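You operate a simulated robot arm through the tools that you are given. There is no shell and no other tool.

You run a simulated robot arm. Do the job below in one go: nothing can be reset, and whatever is moved stays where it is left.

## Task
Set both panel knobs from the Batch 62 card, then start extractor and drum.
Fine: the extractor first, with the panel's green buttons.

The check looks at the end state, three seconds after you hand in, the way a careful person would. Anything else that was tipped, shoved, dropped, spilled or broken makes it a failure.

## Robot
A 7-joint arm with a two-finger parallel gripper, fixed in place. Base frame: the origin is on the floor under the middle of its stand, x ahead of it, y to its left, z up. Units: mm, degrees, N and s.
It reaches about 1247 mm from its shoulder. Its first joint turns from -132.0 to 132.0 degrees. Payload 3.91 kg.
The TCP is the grasp point between the finger pads, 30 mm short of the fingertips. In the tool frame z runs along the fingers and y along their closing line. Largest opening 110 mm; finger width 20, thickness 10; the body of the gripper, 48 by 112 mm, starts 55 mm behind the TCP.
Orientation is told as [roll, pitch, yaw] about the base's x, y, z axes, in that order, counted from this pose: with the fingers straight down and closing along the base's y, the tool's x points along the base's -x, its y along +y and its z along -z.

## Interface
- The arm moves only by the tool arm_command. Its argument "commands" is a list of rows, each an object of numbers (a shift or turn left out is 0, a gripper value left out holds the last): "tx", "ty", "tz": the shift along the base's x, y, z in cm; "ax", "ay", "az": the turn, a rotation vector about the base's x, y, z in degrees. In form: [{"tx": .., "ty": .., "tz": .., "ax": .., "ay": .., "az": ..}, ...]. A call has 1 to 20 rows; each row shifts and turns the commanded pose from where the row before left it. "jaw" is the gripper command, from -1 (shut) to 1 (fully open), values between in proportion, set as the call begins (left out, the last holds). A row lasts 0.2 s, in which the tool goes at most 50 mm and 8.6 degrees; a call with a longer step from one row to the next is refused whole, and so is a gripper value outside its range. A pose out of reach is approached as far as the arm can. The call stops where the force on the tool passes 40 N (or 10 N more than at its start, if that is more) or the arm is blocked; 0.2 s more then pass. The fingers move at their own pace (about 108 mm/s each) and stop on an object; they squeeze with about 34 N. The grip force told is the motor's: it shows also when the fingers shut on nothing. Time passes only in rows, and 0.2 s behind the last, so rows that do not move let the fingers close. The reply holds the time, the measured pose of the TCP, the force on the tool along the base axes, the opening and the grip force, in the units named above and with some noise, with the torque about the TCP (base axes, N m) and any sound that the robot's microphone picked up, and new pictures: "views" is both (left out), scene, wrist or none.
- Cameras (640 x 400 px; columns grow to the right, rows downward): "scene" is fixed at [399.7, 651, 1701.5]; the picture's right is [-0.85, -0.52, 0.00], its down [-0.24, 0.39, -0.89] and it looks along [0.47, -0.76, -0.45] (base axes); focal length 374 px, centre (320, 200). "wrist" rides on the gripper at [72, 17, -103] in the tool frame; the picture's right is [-0.23, 0.97, 0.00], its down [-0.76, -0.18, -0.62] and it looks along [-0.61, -0.14, 0.78] (tool axes); focal length 222 px, centre (320, 200).
- probe_pixels(camera, pixels): for up to 12 pixels [column, row] of the newest picture of that camera ("zoom" is the newest enlarged one), the place [x, y, z] in the base frame of the surface seen there, good to about 3 mm. No time passes.
- inspect(camera, box): a new picture of the part [left, top, right, bottom] of that camera's present view, enlarged. No time passes.
- close_job(): hands the job in; it is judged then, once.

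Unless the task says otherwise, let go and move clear before handing in.

The tools are called after "Call:" as a command line: name --argument value ..., lists and objects as JSON in quotes. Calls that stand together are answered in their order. arm_command: Moves the arm, as the interface text tells. Its arguments: {"type":"object","properties":{"commands":{"type":"array","items":{"type":"object","properties":{"tx":{"type":"number"},"ty":{"type":"number"},"tz":{"type":"number"},"ax":{"type":"number"},"ay":{"type":"number"},"az":{"type":"number"}}}},"jaw":{"type":"number"},"views":{"type":"string","enum":["both","scene","wrist","none"]}},"required":["commands"]} The other tools are called the same way: probe_pixels (camera, pixels) gives the place of the surface under pixels of a picture; inspect (camera, box) takes an enlarged picture of a part of a camera's view; close_job () hands the job in.

At the start:

```text
time_s: 0.0
eef_pos: [646.2, -44.0, 1501.0]
tcp_rot: [0.0, 0.0, 0.0]
contact_force: [0.7, -0.4, 0.2]
wrist_torque: [0.03, 0.0, -0.04]
opening: 109.8
gripper_force: 0.1
```

scene: 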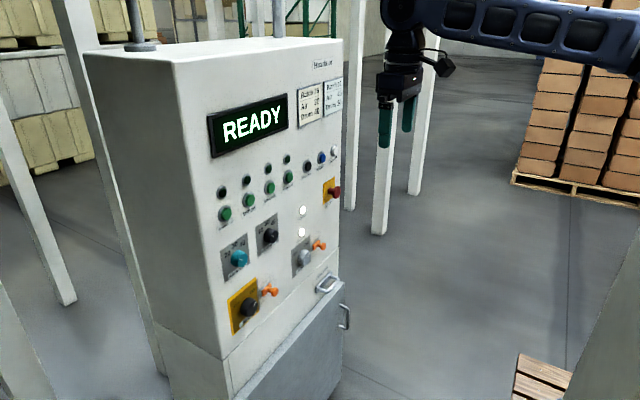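
wrist: 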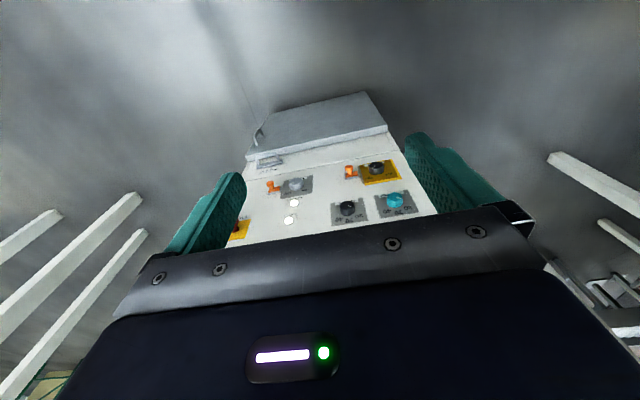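

The scene picture shows a control panel with a READY display, two cards near (310,100) and (333,95), rows of buttons and several knobs. I'll enlarge these parts to read them.

Call:
inspect --camera "scene" --box '[285, 50, 355, 135]'

Call:
inspect --camera "scene" --box '[205, 135, 355, 229]'

Call:
inspect --camera "scene" --box '[205, 215, 355, 345]'

```text
4.71 times, centred on (320, 92) of scene
```

zoom: 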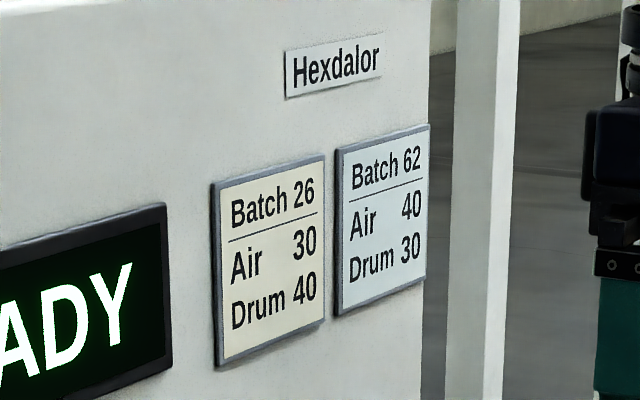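

```text
4.26 times, centred on (280, 182) of scene
```

zoom: 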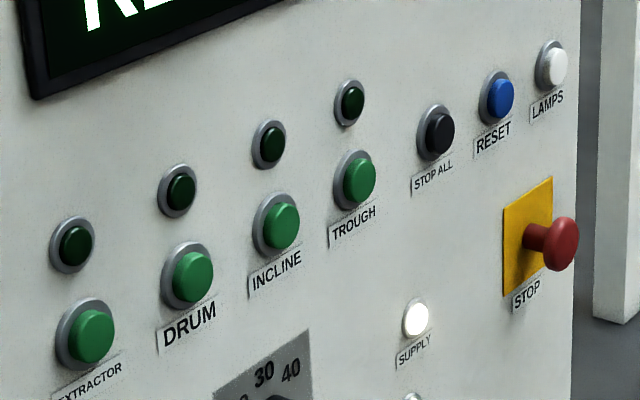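

```text
3.08 times, centred on (280, 280) of scene
```

zoom: 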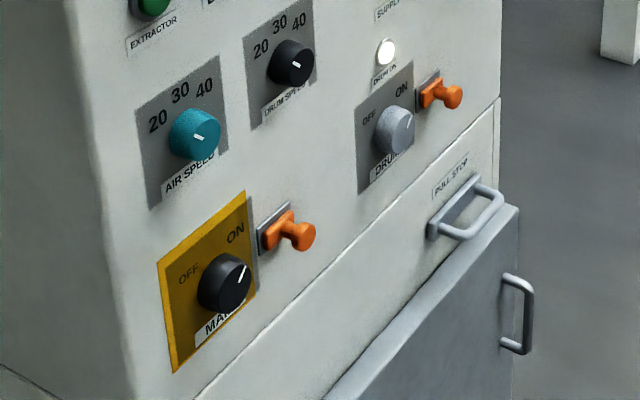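

The Batch 62 card reads Air 40 and Drum 30. I'll zoom into both knobs and probe the panel to get its geometry.

Call:
inspect --camera "scene" --box '[215, 205, 285, 285]'

Call:
probe_pixels --camera "scene" --pixels '[[224, 214], [249, 200], [270, 187], [288, 176], [222, 190], [238, 257], [270, 235], [225, 275], [252, 225], [320, 150], [210, 170], [255, 165]]'

Call:
inspect --camera "wrist" --box '[230, 140, 450, 260]'

```text
5.00 times, centred on (250, 245) of scene
```

zoom: 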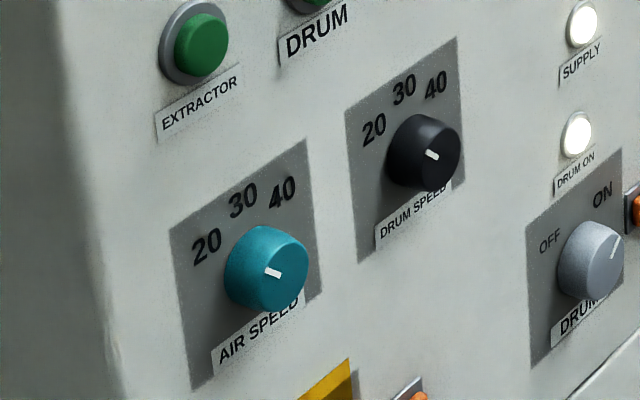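

```text
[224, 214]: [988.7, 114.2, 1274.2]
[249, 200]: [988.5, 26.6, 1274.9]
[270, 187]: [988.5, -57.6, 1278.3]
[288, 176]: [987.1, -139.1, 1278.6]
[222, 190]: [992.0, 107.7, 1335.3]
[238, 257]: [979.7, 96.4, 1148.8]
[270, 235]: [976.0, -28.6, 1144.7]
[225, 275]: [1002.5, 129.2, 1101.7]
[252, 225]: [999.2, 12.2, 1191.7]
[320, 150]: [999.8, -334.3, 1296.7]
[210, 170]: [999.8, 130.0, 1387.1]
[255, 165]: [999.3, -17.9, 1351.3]
```

```text
2.91 times, centred on (340, 200) of wrist
```

zoom: 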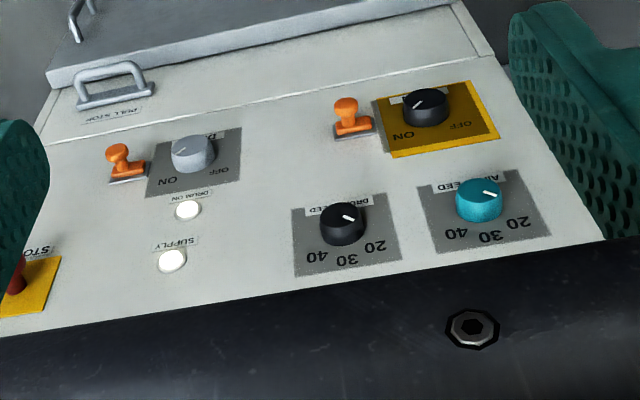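

Panel face is at x≈1000 facing −x: the green buttons are at z≈1275 and the knobs at z≈1147, with both pointer marks off the needed values. I'll swing the tool so that the fingers point at the panel (+x) and back off a little to get a clear wrist view.

Call:
arm_command --commands '[{"ay": -8.2, "tx": -1, "tz": -1}, {"ay": -8.2, "tx": -1, "tz": -1}, {"ay": -8.2, "tx": -1, "tz": -1}, {"ay": -8.2, "tx": -1, "tz": -1}, {"ay": -8.2, "tz": -1}, {"ay": -8.2, "tz": -1}, {"ay": -8.2, "tz": -1}, {"ay": -8.2, "tz": -1}, {"ay": -8.2, "tz": -1}, {"ay": -8.2, "tz": -1}, {"ay": -8.0, "tz": -1}]' --views "both"

Call:
probe_pixels --camera "scene" --pixels '[[224, 214]]'

```text
time_s: 2.4
eef_pos: [605.1, -44.5, 1390.4]
tcp_rot: [-174.8, -90.0, 174.8]
contact_force: [0.8, 1.4, 1.2]
wrist_torque: [0.01, 0.01, 0.0]
opening: 110.1
gripper_force: 0.0
```

scene: 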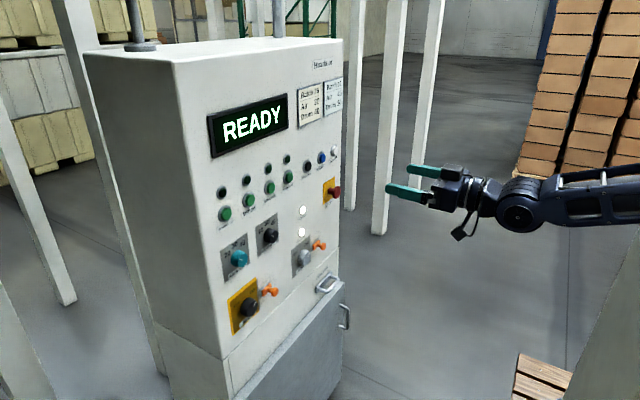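
wrist: 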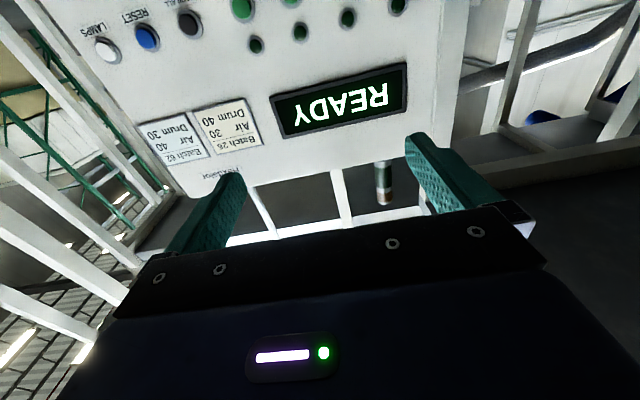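

```text
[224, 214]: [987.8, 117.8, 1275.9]
```

The tool now points at the panel, but the wrist camera looks high (READY upside down at (340,100)). I'll tilt the tool down 38° and move closer so the camera looks squarely at the knobs.

Call:
arm_command --commands '[{"ay": 6.33, "tx": 3.67, "ty": 0.95, "tz": -2.27}, {"ay": 6.33, "tx": 3.67, "ty": 0.95, "tz": -2.27}, {"ay": 6.33, "tx": 3.67, "ty": 0.95, "tz": -2.27}, {"ay": 6.33, "tx": 3.67, "ty": 0.95, "tz": -2.27}, {"ay": 6.33, "tx": 3.67, "ty": 0.95, "tz": -2.27}, {"ay": 6.33, "tx": 3.67, "ty": 0.95, "tz": -2.27}]' --views "both"

Call:
inspect --camera "wrist" --box '[200, 40, 440, 200]'

```text
time_s: 4.0
eef_pos: [677.4, 349.9, 1264.6]
tcp_rot: [0.0, -52.9, 30.6]
contact_force: [0.9, -0.4, 0.3]
wrist_torque: [0.05, 0.01, 0.02]
opening: 109.9
gripper_force: 0.1
stopped in row 6: the arm was blocked; the commanded pose is now the measured one
```

scene: 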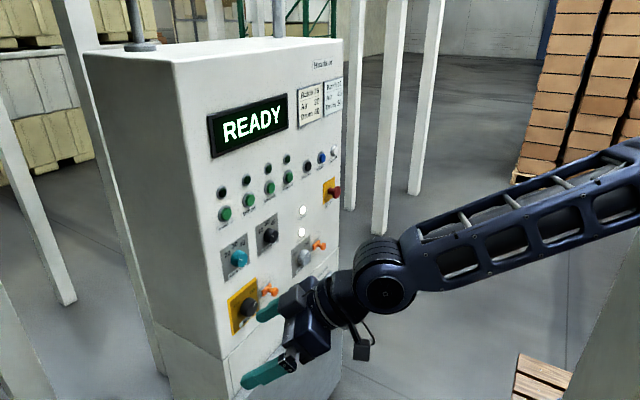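
wrist: 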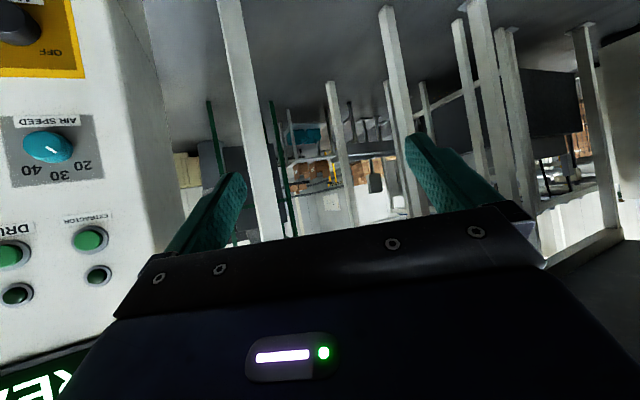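

```text
2.50 times, centred on (320, 120) of wrist
```

zoom: 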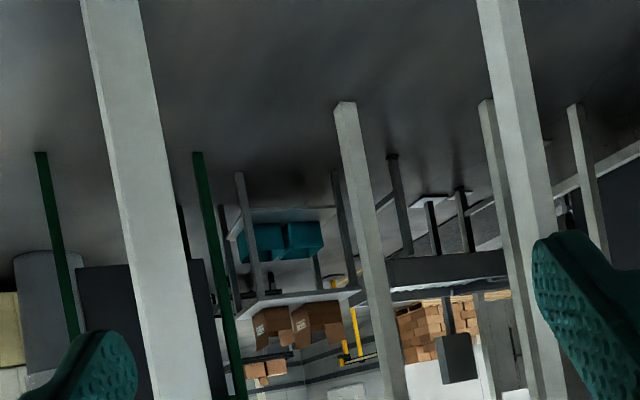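

The arm ended at (677, 350, 1265) with yaw 30.6°, well off the path I commanded, and reports being blocked. Forces are near zero and the scene view shows nothing disturbed. I'll bring it back toward the centreline in small steps and check that it follows.

Call:
arm_command --commands '[{"ty": -3, "az": -3}, {"ty": -3, "az": -3}, {"ty": -3, "az": -3}, {"ty": -3, "az": -3}]' --views "both"

```text
time_s: 5.0
eef_pos: [674.9, 231.5, 1263.9]
tcp_rot: [-0.2, -52.9, 18.8]
contact_force: [-0.3, -0.5, 0.1]
wrist_torque: [-0.01, -0.01, -0.04]
opening: 110.0
gripper_force: 0.1
```

scene: 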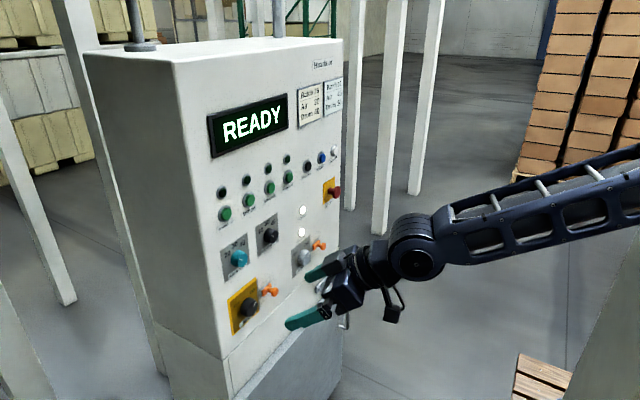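
wrist: 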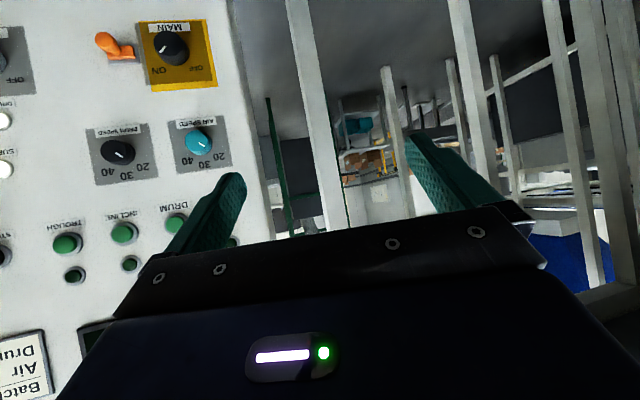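

The arm follows the command now: y=231, yaw 18.8°, forces near zero. Both knobs show at (118,150) and (200,140) in the wrist view, so I'll carry on back to the centreline.

Call:
arm_command --commands '[{"ty": -3.1, "az": -2.69}, {"ty": -3.1, "az": -2.69}, {"ty": -3.1, "az": -2.69}, {"ty": -3.1, "az": -2.69}, {"ty": -3.1, "az": -2.69}, {"ty": -3.1, "az": -2.69}, {"ty": -3.1, "az": -2.66}]' --views "both"

Call:
inspect --camera "wrist" --box '[240, 60, 440, 185]'

```text
time_s: 6.6
eef_pos: [674.8, 12.1, 1261.2]
tcp_rot: [-0.1, -53.0, -0.1]
contact_force: [0.0, 0.9, -0.4]
wrist_torque: [-0.03, 0.0, -0.01]
opening: 110.1
gripper_force: 0.0
```

scene: 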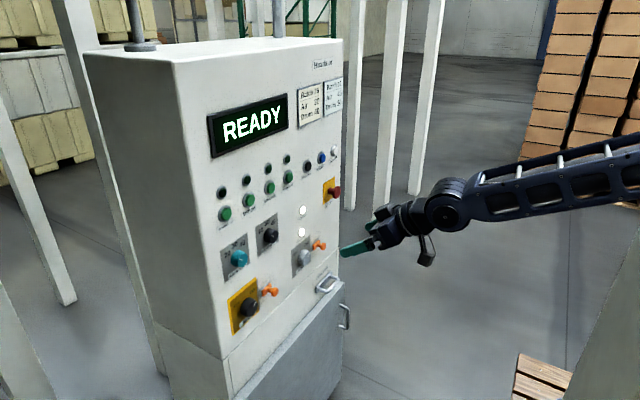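
wrist: 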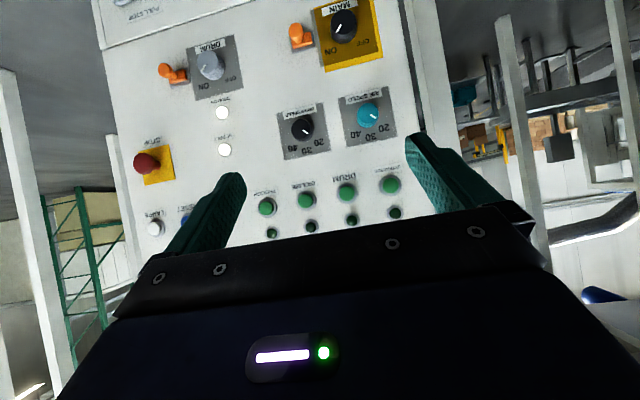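

```text
3.20 times, centred on (340, 122) of wrist
```

zoom: 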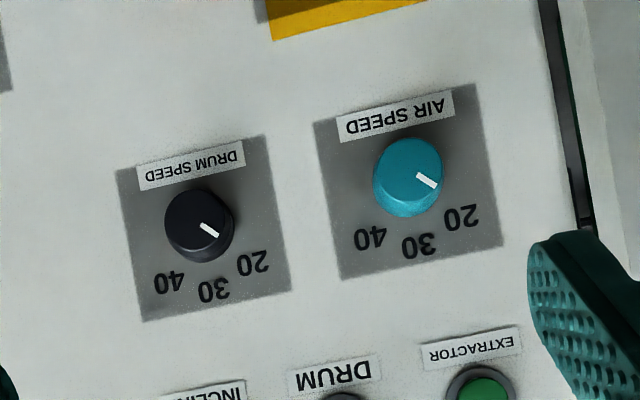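

Both knobs currently point at about 20 in the zoom: the air mark is at (426,180) and the drum mark at (209,230). I'll probe knob and label positions for the target angles, then button and neighbour positions.

Call:
probe_pixels --camera "zoom" --pixels '[[408, 172], [461, 217], [420, 246], [369, 237], [419, 174], [433, 186], [200, 222], [253, 263], [213, 290], [168, 282], [203, 226], [216, 236]]'

Call:
probe_pixels --camera "zoom" --pixels '[[315, 122], [475, 85], [502, 245], [341, 280], [116, 171], [263, 136], [290, 290], [145, 322], [378, 180], [441, 168], [168, 225], [229, 212]]'

Call:
probe_pixels --camera "wrist" --pixels '[[391, 184], [347, 192], [306, 199], [267, 206], [145, 163], [342, 26], [297, 32], [208, 62], [165, 72], [355, 10], [180, 75], [303, 40]]'

```text
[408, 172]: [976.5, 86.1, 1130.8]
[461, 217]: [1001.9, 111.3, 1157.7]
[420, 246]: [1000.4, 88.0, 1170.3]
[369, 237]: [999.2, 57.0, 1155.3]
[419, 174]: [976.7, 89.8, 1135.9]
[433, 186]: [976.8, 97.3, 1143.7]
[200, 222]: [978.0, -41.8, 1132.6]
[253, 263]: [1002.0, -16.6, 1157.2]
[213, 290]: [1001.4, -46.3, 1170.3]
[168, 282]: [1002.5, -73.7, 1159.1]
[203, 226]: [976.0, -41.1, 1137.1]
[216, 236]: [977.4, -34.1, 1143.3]
```

```text
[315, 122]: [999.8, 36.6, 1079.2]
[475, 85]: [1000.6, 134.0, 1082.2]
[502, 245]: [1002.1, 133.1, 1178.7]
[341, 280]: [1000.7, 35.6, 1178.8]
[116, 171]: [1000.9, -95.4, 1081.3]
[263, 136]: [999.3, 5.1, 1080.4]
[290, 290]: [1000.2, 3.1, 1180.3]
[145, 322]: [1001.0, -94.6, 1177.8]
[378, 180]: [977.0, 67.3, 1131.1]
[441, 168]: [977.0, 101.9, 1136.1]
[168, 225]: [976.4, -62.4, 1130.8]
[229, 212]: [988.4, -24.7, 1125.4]
```

```text
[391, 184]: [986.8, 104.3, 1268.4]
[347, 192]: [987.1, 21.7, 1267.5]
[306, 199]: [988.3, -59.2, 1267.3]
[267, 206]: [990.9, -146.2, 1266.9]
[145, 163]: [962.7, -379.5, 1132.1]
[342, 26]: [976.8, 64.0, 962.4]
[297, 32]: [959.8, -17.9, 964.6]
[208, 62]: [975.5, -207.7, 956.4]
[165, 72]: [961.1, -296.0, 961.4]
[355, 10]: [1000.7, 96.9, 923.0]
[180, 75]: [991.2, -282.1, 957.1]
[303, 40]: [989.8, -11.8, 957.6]
```

The knobs are centred at about (y=85, z=1130) and (y=−45, z=1130), with cap fronts at x≈976. The labels 20/30/40 sit 45° left, straight up and 45° right, so air needs +90° and drum +45° clockwise. I'll lower to knob height well back from the panel and bring the fingers level in small steps, watching for another jump.

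Call:
arm_command --commands '[{"tz": -2.6, "ay": -3}, {"tz": -2.6, "ay": -3}, {"tz": -2.6, "ay": -3}, {"tz": -2.6, "ay": -3}, {"tz": -2.6, "ay": -3}]' --views "scene"

```text
time_s: 7.8
eef_pos: [673.0, 14.7, 1134.3]
tcp_rot: [-0.3, -68.0, 0.2]
contact_force: [-1.2, 0.3, 0.6]
wrist_torque: [-0.04, 0.01, -0.05]
opening: 110.1
gripper_force: 0.2
```

scene: 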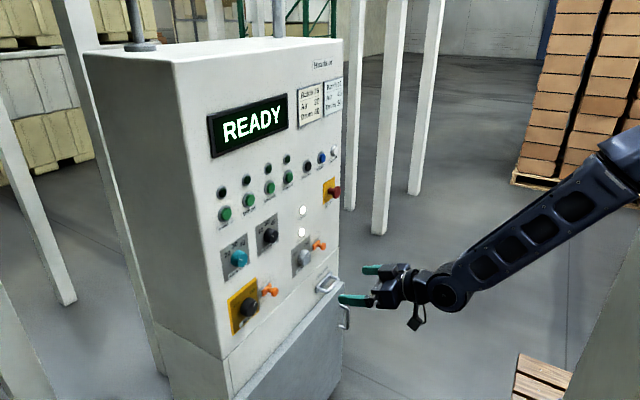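

Tracking is good at (673, 15, 1134) with pitch −68°. I'll finish levelling the fingers to −90° and line up with the air knob at y=85.

Call:
arm_command --commands '[{"ay": -3.67, "ty": 1.17}, {"ay": -3.67, "ty": 1.17}, {"ay": -3.67, "ty": 1.17}, {"ay": -3.67, "ty": 1.17}, {"ay": -3.67, "ty": 1.17}, {"ay": -3.65, "ty": 1.17}]' --views "scene"

```text
time_s: 9.2
eef_pos: [681.9, 85.6, 1137.2]
tcp_rot: [77.5, -89.9, -77.8]
contact_force: [-0.2, 0.1, -0.5]
wrist_torque: [-0.01, 0.0, -0.03]
opening: 110.2
gripper_force: 0.0
out of reach, approached as far as the arm can: row 2, 3
```

scene: 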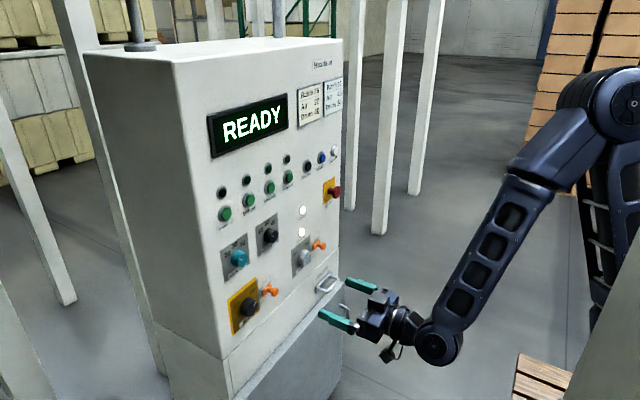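

The fingers are level now at (682, 86, 1137), pitch −89.9°, with the elbow re-settled and the wrist clear of the straight line. I'll pre-roll −45° so the later +90° turn stays centred, checking that the arm tracks.

Call:
arm_command --commands '[{"ax": -7.5}, {"ax": -7.5}, {"ax": -7.5}, {"ax": -7.5}, {"ax": -7.5}, {"ax": -7.5}]' --views "both"

```text
time_s: 10.6
eef_pos: [682.7, 87.8, 1135.6]
tcp_rot: [-90.1, -44.9, 89.8]
contact_force: [0.1, -0.5, 0.5]
wrist_torque: [-0.03, -0.02, 0.0]
opening: 110.1
gripper_force: 0.1
```

scene: 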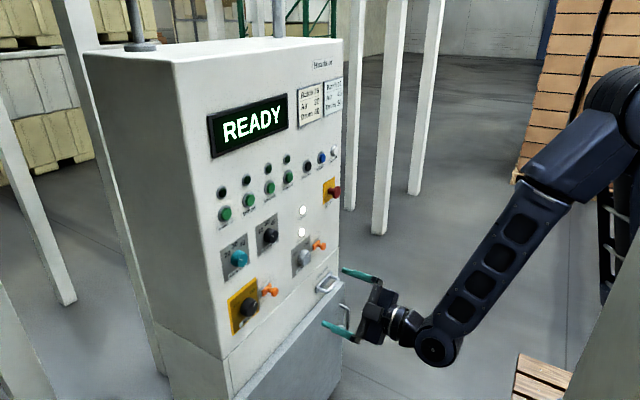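
wrist: 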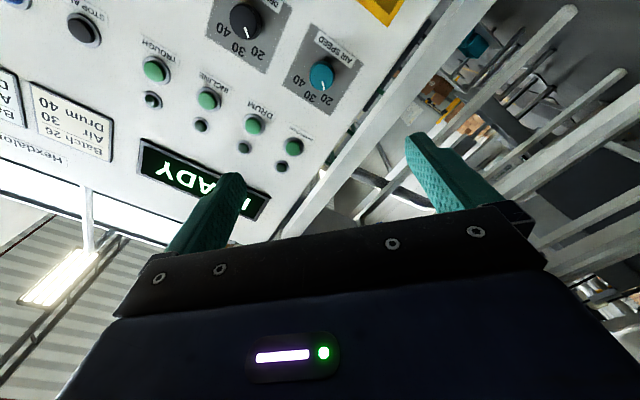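

The roll tracked cleanly at (683, 88, 1136). I'll rehearse the full +90° sweep and back here, clear of the panel, to make sure no joint limit intervenes.

Call:
arm_command --commands '[{"ax": 7.5}, {"ax": 7.5}, {"ax": 7.5}, {"ax": 7.5}, {"ax": 7.5}, {"ax": 7.5}, {"ax": 7.5}, {"ax": 7.5}, {"ax": 7.5}, {"ax": 7.5}, {"ax": 7.5}, {"ax": 7.5}, {"ax": 7.5}]' --views "none"

Call:
arm_command --commands '[{"ax": -7.5}, {"ax": -7.5}, {"ax": -7.5}, {"ax": -7.5}, {"ax": -7.5}, {"ax": -7.5}, {"ax": -7.5}, {"ax": -7.5}, {"ax": -7.5}, {"ax": -7.5}, {"ax": -7.5}, {"ax": -7.5}, {"ax": -7.5}]' --jaw 0.2 --views "scene"

```text
time_s: 13.4
eef_pos: [681.2, 85.4, 1137.5]
tcp_rot: [89.9, -37.3, -90.0]
contact_force: [-0.3, -0.6, -0.4]
wrist_torque: [0.02, 0.0, 0.01]
opening: 110.0
gripper_force: 0.1
```

```text
time_s: 16.2
eef_pos: [681.2, 87.1, 1136.1]
tcp_rot: [-90.1, -44.9, 89.9]
contact_force: [-1.2, -0.3, 0.5]
wrist_torque: [0.02, -0.01, 0.02]
opening: 66.1
gripper_force: 0.1
```

scene: 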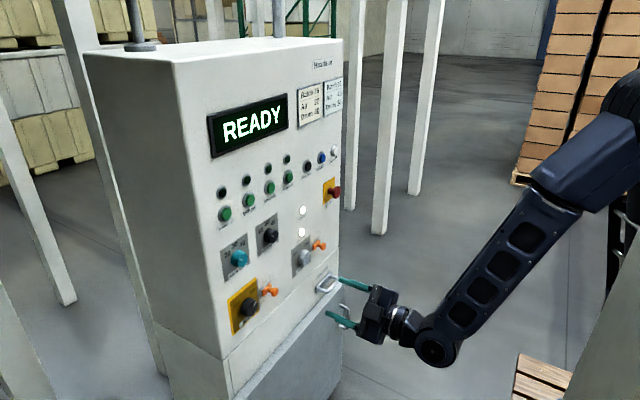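

The rehearsal sweep returned to the same pose, so the turn is feasible, and the jaw is at 66 mm. I'll approach the air knob (y=85, z=1130), stopping about 60 mm short to check alignment.

Call:
arm_command --commands '[{"tx": 4, "ty": -0.1, "tz": -0.3}, {"tx": 4, "ty": -0.1, "tz": -0.3}, {"tx": 4}, {"tx": 4}, {"tx": 4}, {"tx": 2}]' --views "both"

```text
time_s: 17.6
eef_pos: [901.2, 84.5, 1129.4]
tcp_rot: [-90.1, -45.1, 89.8]
contact_force: [0.9, 0.8, 1.3]
wrist_torque: [0.0, 0.06, -0.03]
opening: 65.9
gripper_force: 0.1
```

scene: 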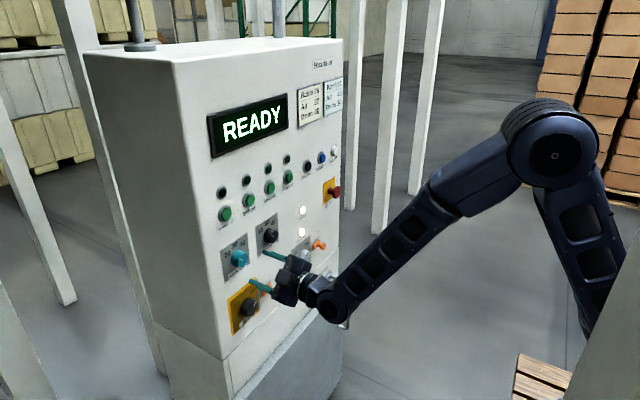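
wrist: 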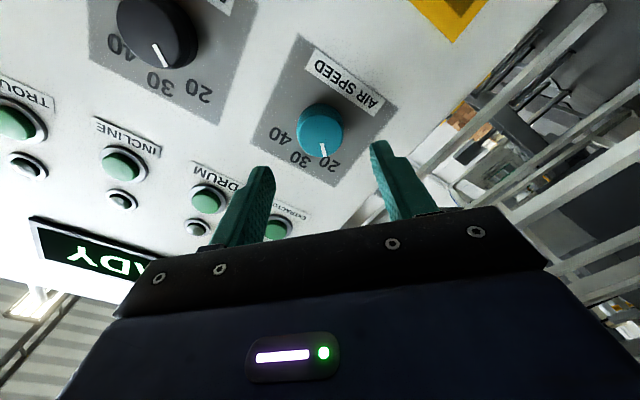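

The fingers straddle the air knob at (322,130) in the wrist view and the pose reads (901, 84.5, 1129). I'll advance 60 mm slowly so that the tips sit around the knob cap.

Call:
arm_command --commands '[{"tx": 2}, {"tx": 1.5}, {"tx": 1}, {"tx": 1}, {"tx": 0.5}]' --views "both"

Call:
inspect --camera "wrist" --box '[200, 60, 440, 220]'

Call:
inspect --camera "scene" --box '[210, 215, 290, 285]'

```text
time_s: 18.8
eef_pos: [963.0, 85.7, 1131.0]
tcp_rot: [-90.1, -45.0, 89.9]
contact_force: [0.9, 0.6, 0.1]
wrist_torque: [-0.03, 0.03, 0.0]
opening: 65.8
gripper_force: 0.0
```

scene: 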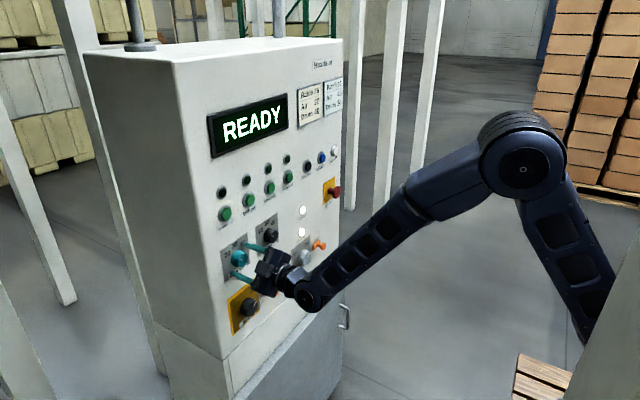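
wrist: 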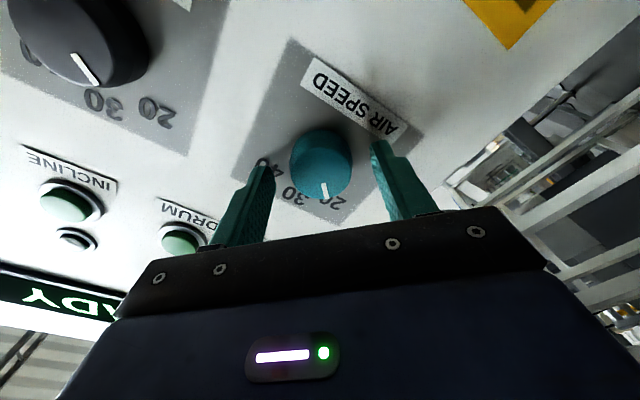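

```text
2.50 times, centred on (320, 140) of wrist
```

zoom: 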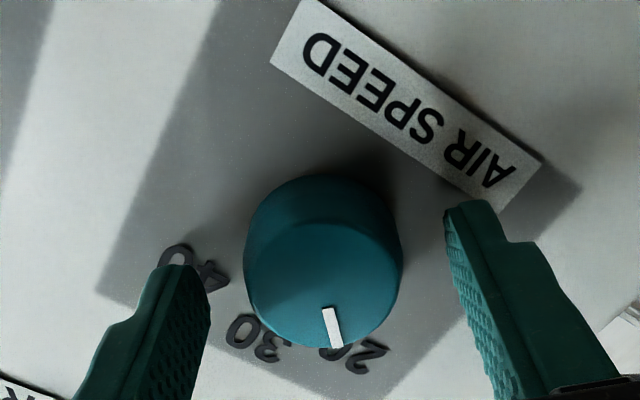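

```text
5.71 times, centred on (250, 250) of scene
```

zoom: 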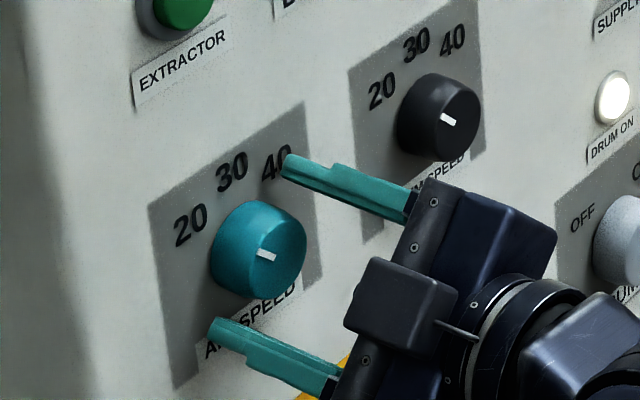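

Knob is centred between the fingers (zoom: fingers at columns 200 and 455, knob at 325). I'll close the jaw on it now.

Call:
arm_command --commands '[{}, {}, {}]' --jaw -1 --views "wrist"

Call:
inspect --camera "wrist" --box '[200, 60, 440, 220]'

```text
time_s: 19.6
eef_pos: [962.5, 85.0, 1130.4]
tcp_rot: [-90.1, -45.0, 89.9]
contact_force: [3.6, 5.8, -5.1]
wrist_torque: [-0.02, 0.13, 0.25]
opening: 40.7
gripper_force: 45.2
```

wrist: 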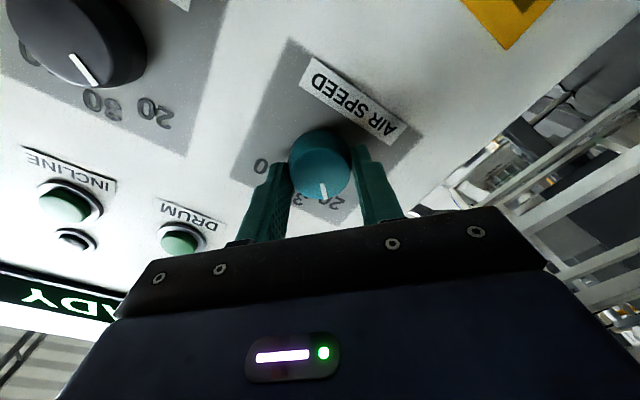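

```text
2.50 times, centred on (320, 140) of wrist
```

zoom: 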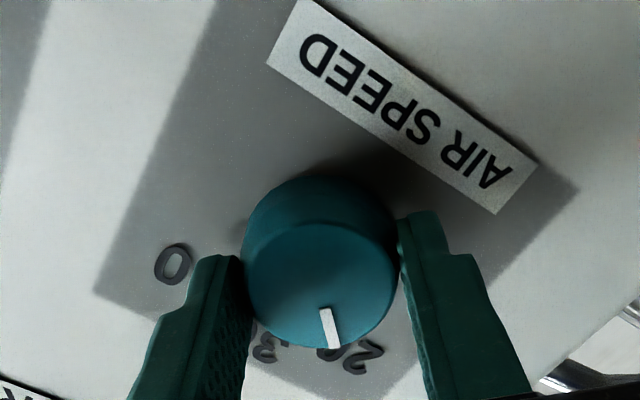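

Gripped at 40.7 mm with small side force. I'll turn clockwise 45° first and check how the knob follows.

Call:
arm_command --commands '[{"ax": 5}, {"ax": 5}, {"ax": 5}, {"ax": 5}, {"ax": 5}, {"ax": 5}, {"ax": 5}, {"ax": 5}, {"ax": 5}]' --views "both"

Call:
inspect --camera "scene" --box '[210, 215, 290, 285]'

Call:
inspect --camera "wrist" --box '[200, 60, 440, 220]'

```text
time_s: 21.6
eef_pos: [962.7, 84.7, 1131.0]
tcp_rot: [52.2, -89.9, -52.5]
contact_force: [11.0, 5.1, 1.0]
wrist_torque: [0.01, -0.64, 0.2]
opening: 40.7
gripper_force: 44.8
```

scene: 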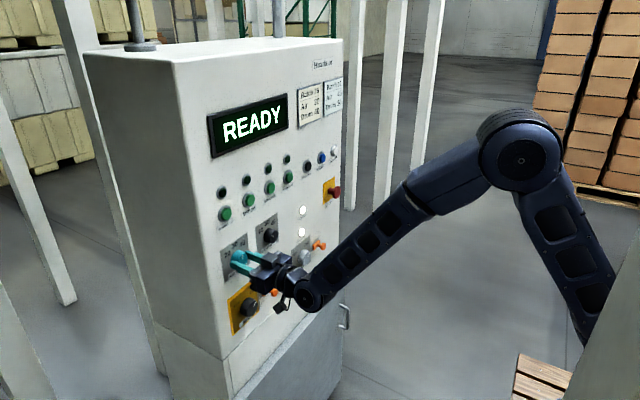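
wrist: 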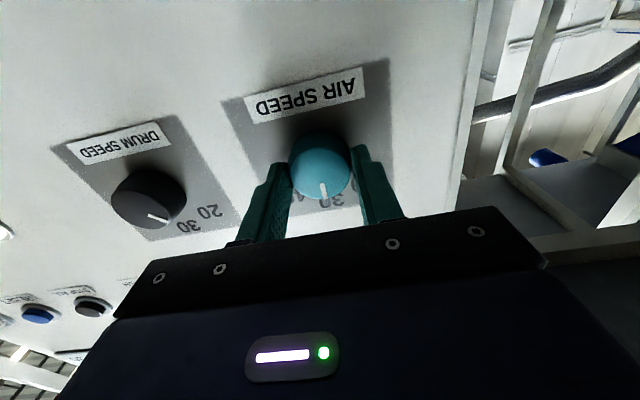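

```text
5.71 times, centred on (250, 250) of scene
```

zoom: 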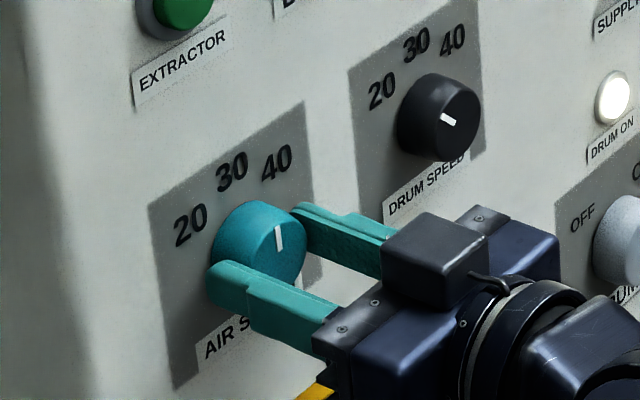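

```text
2.50 times, centred on (320, 140) of wrist
```

zoom: 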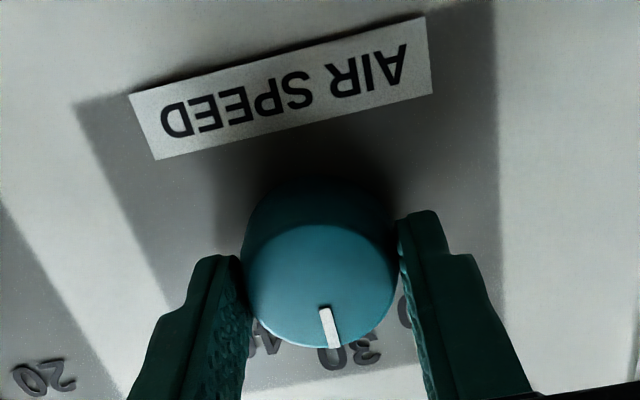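

The pointer followed without slip and is now straight up at 30. I'll turn another 45° to 40.

Call:
arm_command --commands '[{"ax": 5}, {"ax": 5}, {"ax": 5}, {"ax": 5}, {"ax": 5}, {"ax": 5}, {"ax": 5}, {"ax": 5}, {"ax": 5}]' --views "both"

Call:
inspect --camera "scene" --box '[210, 215, 290, 285]'

Call:
inspect --camera "wrist" --box '[200, 60, 440, 220]'

```text
time_s: 23.6
eef_pos: [961.4, 83.8, 1130.8]
tcp_rot: [89.6, -44.9, -89.8]
contact_force: [-1.4, -0.8, -6.4]
wrist_torque: [0.0, -0.26, -0.43]
opening: 40.4
gripper_force: 45.3
```

scene: 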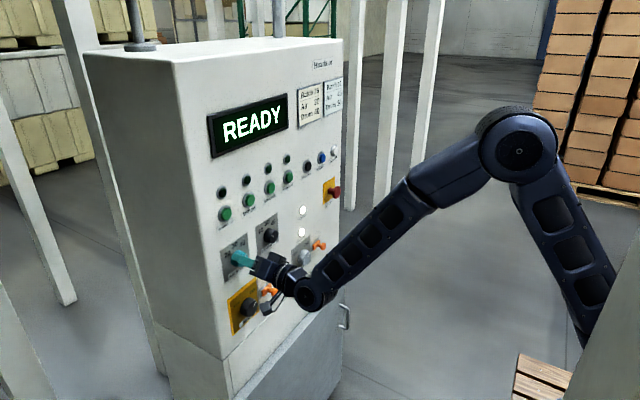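
wrist: 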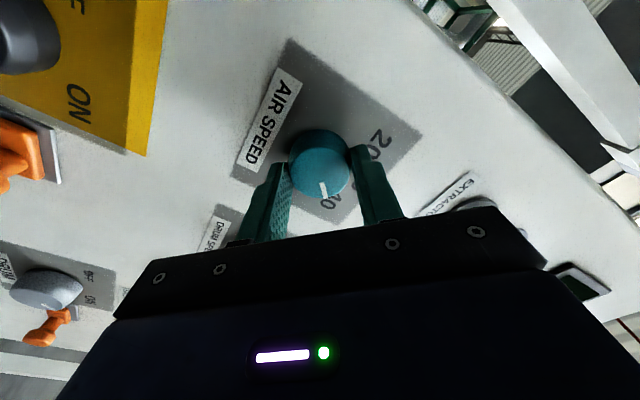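

```text
5.71 times, centred on (250, 250) of scene
```

zoom: 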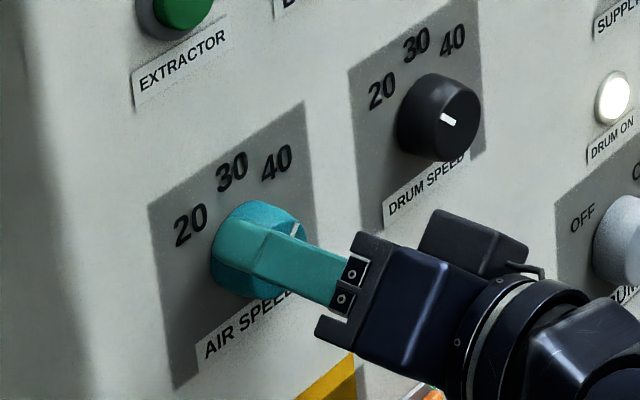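

```text
2.50 times, centred on (320, 140) of wrist
```

zoom: 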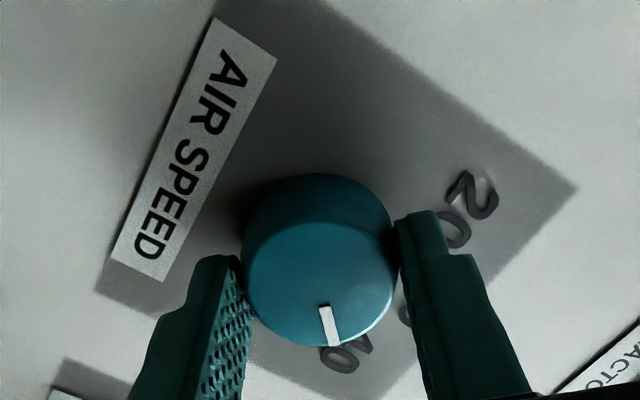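

The pointer is now at 40: the mark at (330,325) lines up with the "40" behind it at (345,355) in the zoom. I'll open the jaw, back straight out, and look at it unobstructed.

Call:
arm_command --commands '[{}, {}]' --jaw 0.2 --views "none"

Call:
arm_command --commands '[{"tx": -1}, {"tx": -2}, {"tx": -3}, {"tx": -4}]' --views "both"

Call:
inspect --camera "scene" --box '[210, 215, 290, 285]'

Call:
inspect --camera "wrist" --box '[220, 60, 420, 190]'

```text
time_s: 24.2
eef_pos: [962.2, 85.3, 1132.1]
tcp_rot: [89.8, -45.0, -89.9]
contact_force: [0.3, -0.3, 0.4]
wrist_torque: [0.01, -0.01, 0.01]
opening: 65.8
gripper_force: 0.1
```

```text
time_s: 25.2
eef_pos: [862.1, 83.0, 1129.9]
tcp_rot: [89.7, -44.9, -89.9]
contact_force: [0.6, -0.7, -0.6]
wrist_torque: [0.01, -0.02, -0.01]
opening: 65.9
gripper_force: 0.0
```

scene: 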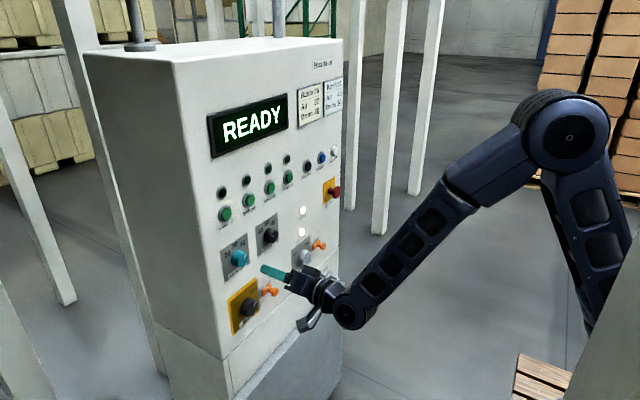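
wrist: 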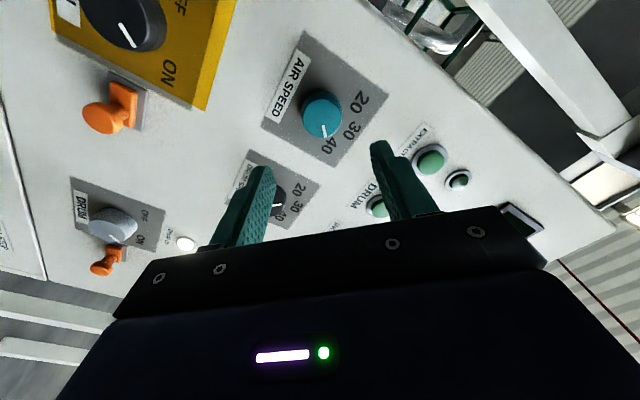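

```text
5.71 times, centred on (250, 250) of scene
```

zoom: 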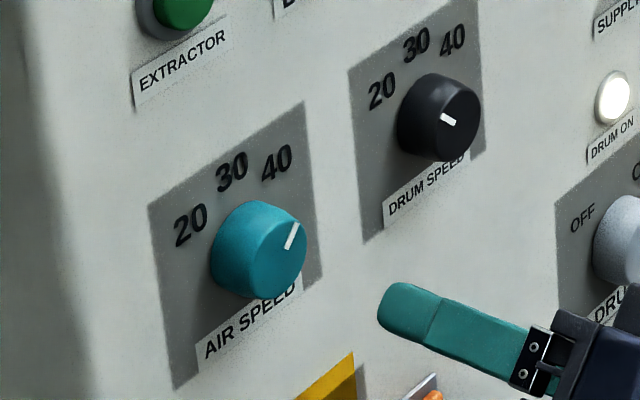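

```text
3.08 times, centred on (320, 125) of wrist
```

zoom: 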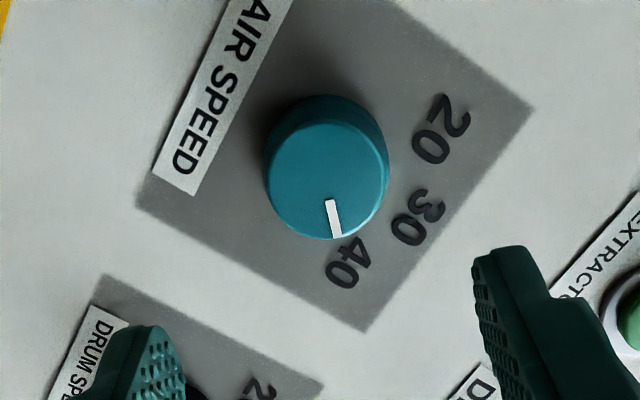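

Air knob reads 40 in both views. I'll probe the mark's ends on both knobs to check the angles numerically.

Call:
probe_pixels --camera "zoom" --pixels '[[330, 203], [336, 234], [333, 218], [348, 263], [412, 217], [441, 129]]'

Call:
inspect --camera "scene" --box '[225, 220, 290, 275]'

```text
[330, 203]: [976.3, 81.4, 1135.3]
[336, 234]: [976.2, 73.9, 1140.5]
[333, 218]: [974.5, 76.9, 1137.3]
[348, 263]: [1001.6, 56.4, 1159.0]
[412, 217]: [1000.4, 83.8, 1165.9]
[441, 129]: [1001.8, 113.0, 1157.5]
```

```text
7.27 times, centred on (258, 248) of scene
```

zoom: 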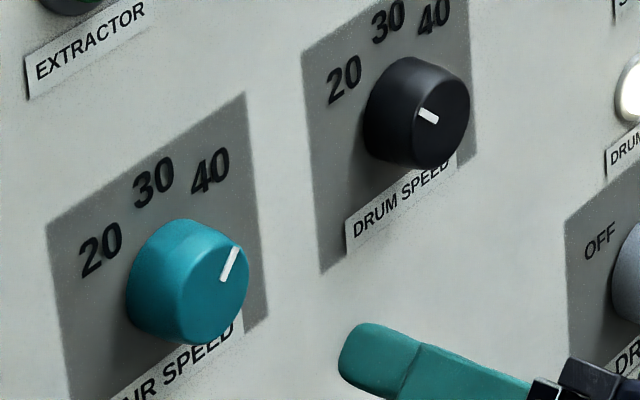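

The air pointer is about 45° right of up, right on 40. Next I'll shift 130 mm to the drum speed knob (y=−45.5) and unroll to 0°.

Call:
arm_command --commands '[{"ax": -7.5, "ty": -2.17}, {"ax": -7.5, "ty": -2.17}, {"ax": -7.5, "ty": -2.17}, {"ax": -7.5, "ty": -2.17}, {"ax": -7.5, "ty": -2.16}, {"ax": -7.5, "ty": -2.16}]' --views "both"

Call:
inspect --camera "wrist" --box '[220, 60, 420, 190]'

```text
time_s: 26.6
eef_pos: [859.1, -43.8, 1129.2]
tcp_rot: [-36.2, -89.9, 35.9]
contact_force: [0.1, 0.4, -0.2]
wrist_torque: [-0.01, -0.02, -0.03]
opening: 66.1
gripper_force: 0.1
```

scene: 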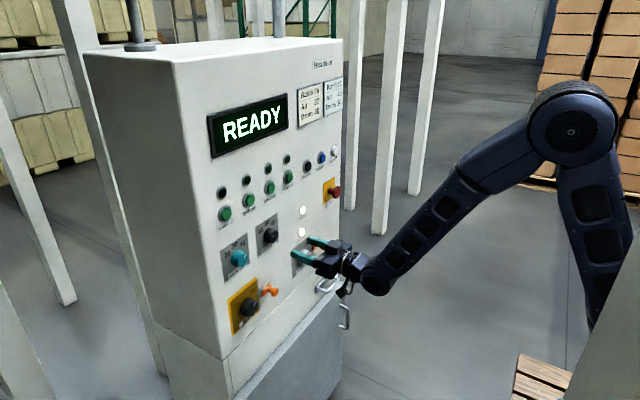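
wrist: 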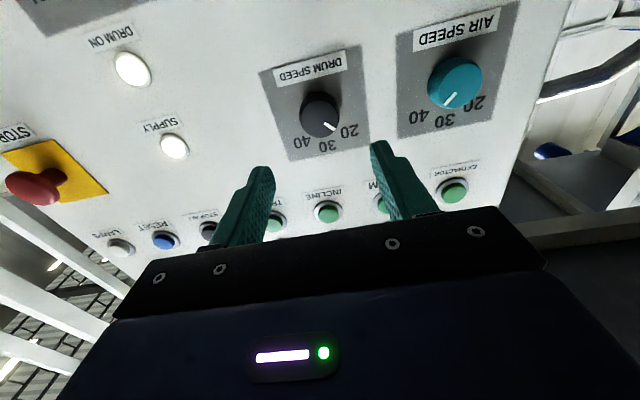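

```text
3.08 times, centred on (320, 125) of wrist
```

zoom: 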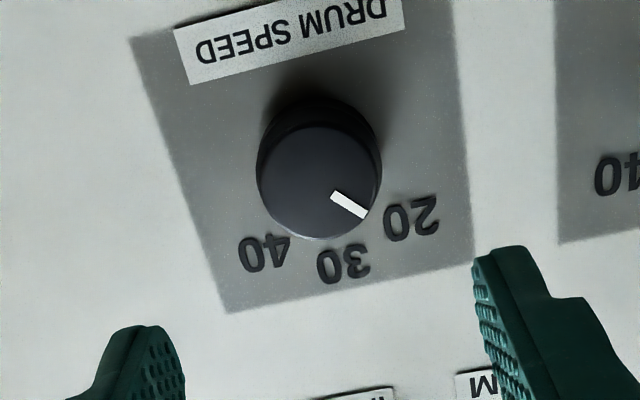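

Call:
probe_pixels --camera "zoom" --pixels '[[333, 195], [349, 205], [364, 214], [410, 217], [343, 265], [264, 253], [262, 190], [380, 185], [320, 235]]'

```text
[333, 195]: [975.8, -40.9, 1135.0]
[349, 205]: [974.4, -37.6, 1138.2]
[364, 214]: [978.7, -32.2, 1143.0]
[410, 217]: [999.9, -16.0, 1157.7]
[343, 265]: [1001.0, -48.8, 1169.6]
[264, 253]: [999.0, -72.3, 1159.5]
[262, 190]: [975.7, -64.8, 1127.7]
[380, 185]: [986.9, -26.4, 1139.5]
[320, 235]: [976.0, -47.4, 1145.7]
```

The drum pointer is about 45° left of up, on 20, so a +45° turn puts it on 30. Fingers are aligned (y≈−44.5, z≈1130), so I'll advance to the knob.

Call:
arm_command --commands '[{"tx": 3, "ty": -0.1}, {"tx": 2.5}, {"tx": 2}, {"tx": 1.3}, {"tx": 1}, {"tx": 0.5}]' --views "wrist"

Call:
inspect --camera "wrist" --box '[200, 60, 440, 220]'

```text
time_s: 28.0
eef_pos: [964.9, -45.8, 1130.0]
tcp_rot: [24.1, -89.9, -24.2]
contact_force: [0.4, 0.0, -0.1]
wrist_torque: [-0.02, 0.0, 0.03]
opening: 66.0
gripper_force: 0.1
```

wrist: 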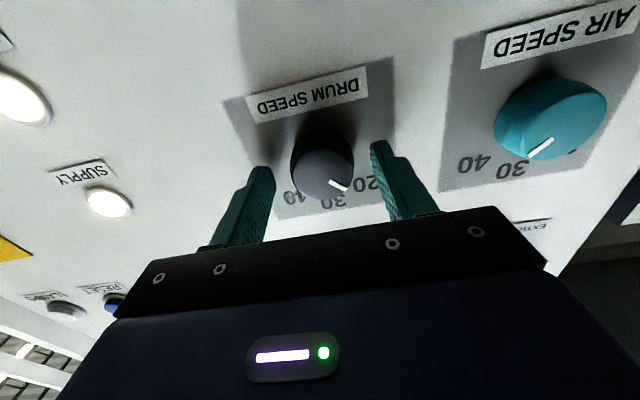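

```text
2.50 times, centred on (320, 140) of wrist
```

zoom: 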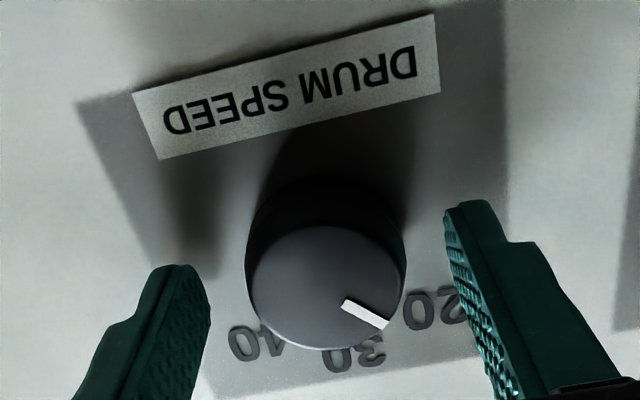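

Drum knob is centred between the fingers (knob at 327, fingers at 205 and 455 in the zoom). I'll close on it, then turn +45°.

Call:
arm_command --commands '[{}, {}, {}]' --jaw -1 --views "none"

Call:
arm_command --commands '[{"ax": 5}, {"ax": 5}, {"ax": 5}, {"ax": 5}, {"ax": 5}, {"ax": 5}, {"ax": 5}, {"ax": 5}, {"ax": 5}]' --views "both"

Call:
inspect --camera "scene" --box '[210, 205, 300, 285]'

Call:
inspect --camera "wrist" --box '[200, 60, 440, 220]'

```text
time_s: 28.8
eef_pos: [964.8, -43.8, 1130.5]
tcp_rot: [18.6, -89.9, -18.8]
contact_force: [3.9, 12.5, 0.3]
wrist_torque: [-0.01, 0.06, 0.52]
opening: 40.9
gripper_force: 45.3
```

```text
time_s: 30.8
eef_pos: [964.3, -45.3, 1130.1]
tcp_rot: [89.6, -44.9, -89.8]
contact_force: [-8.2, 20.5, 0.3]
wrist_torque: [-0.02, 0.14, 0.82]
opening: 40.9
gripper_force: 44.9
```

scene: 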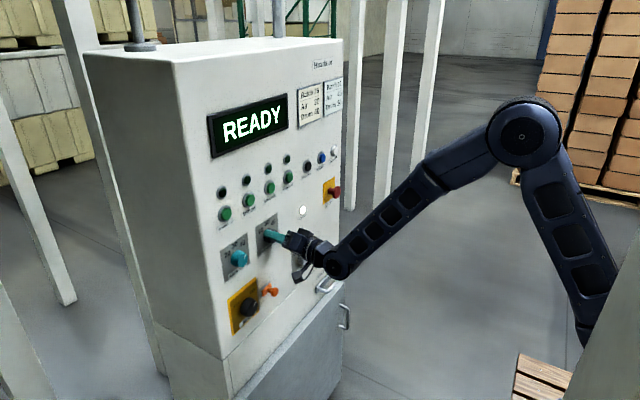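
wrist: 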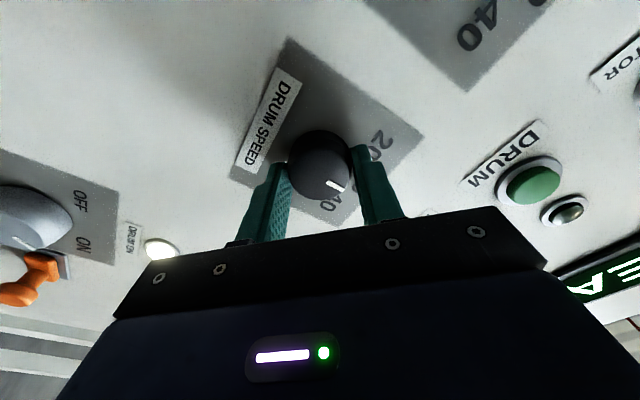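

```text
5.00 times, centred on (255, 245) of scene
```

zoom: 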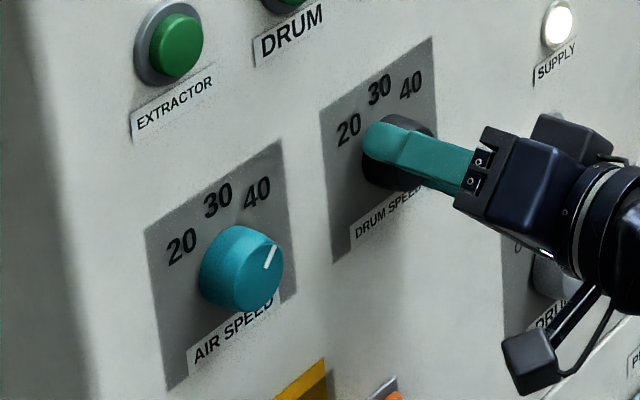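

```text
2.50 times, centred on (320, 140) of wrist
```

zoom: 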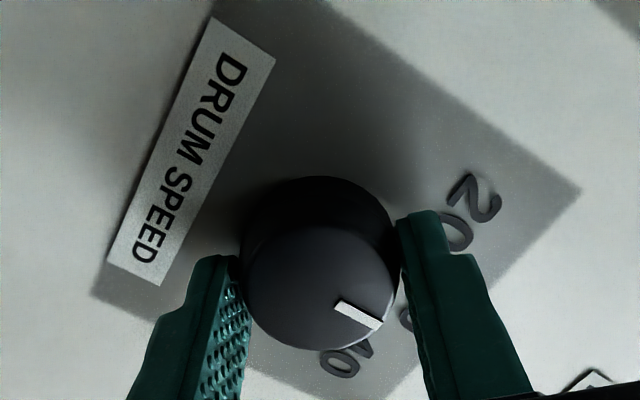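

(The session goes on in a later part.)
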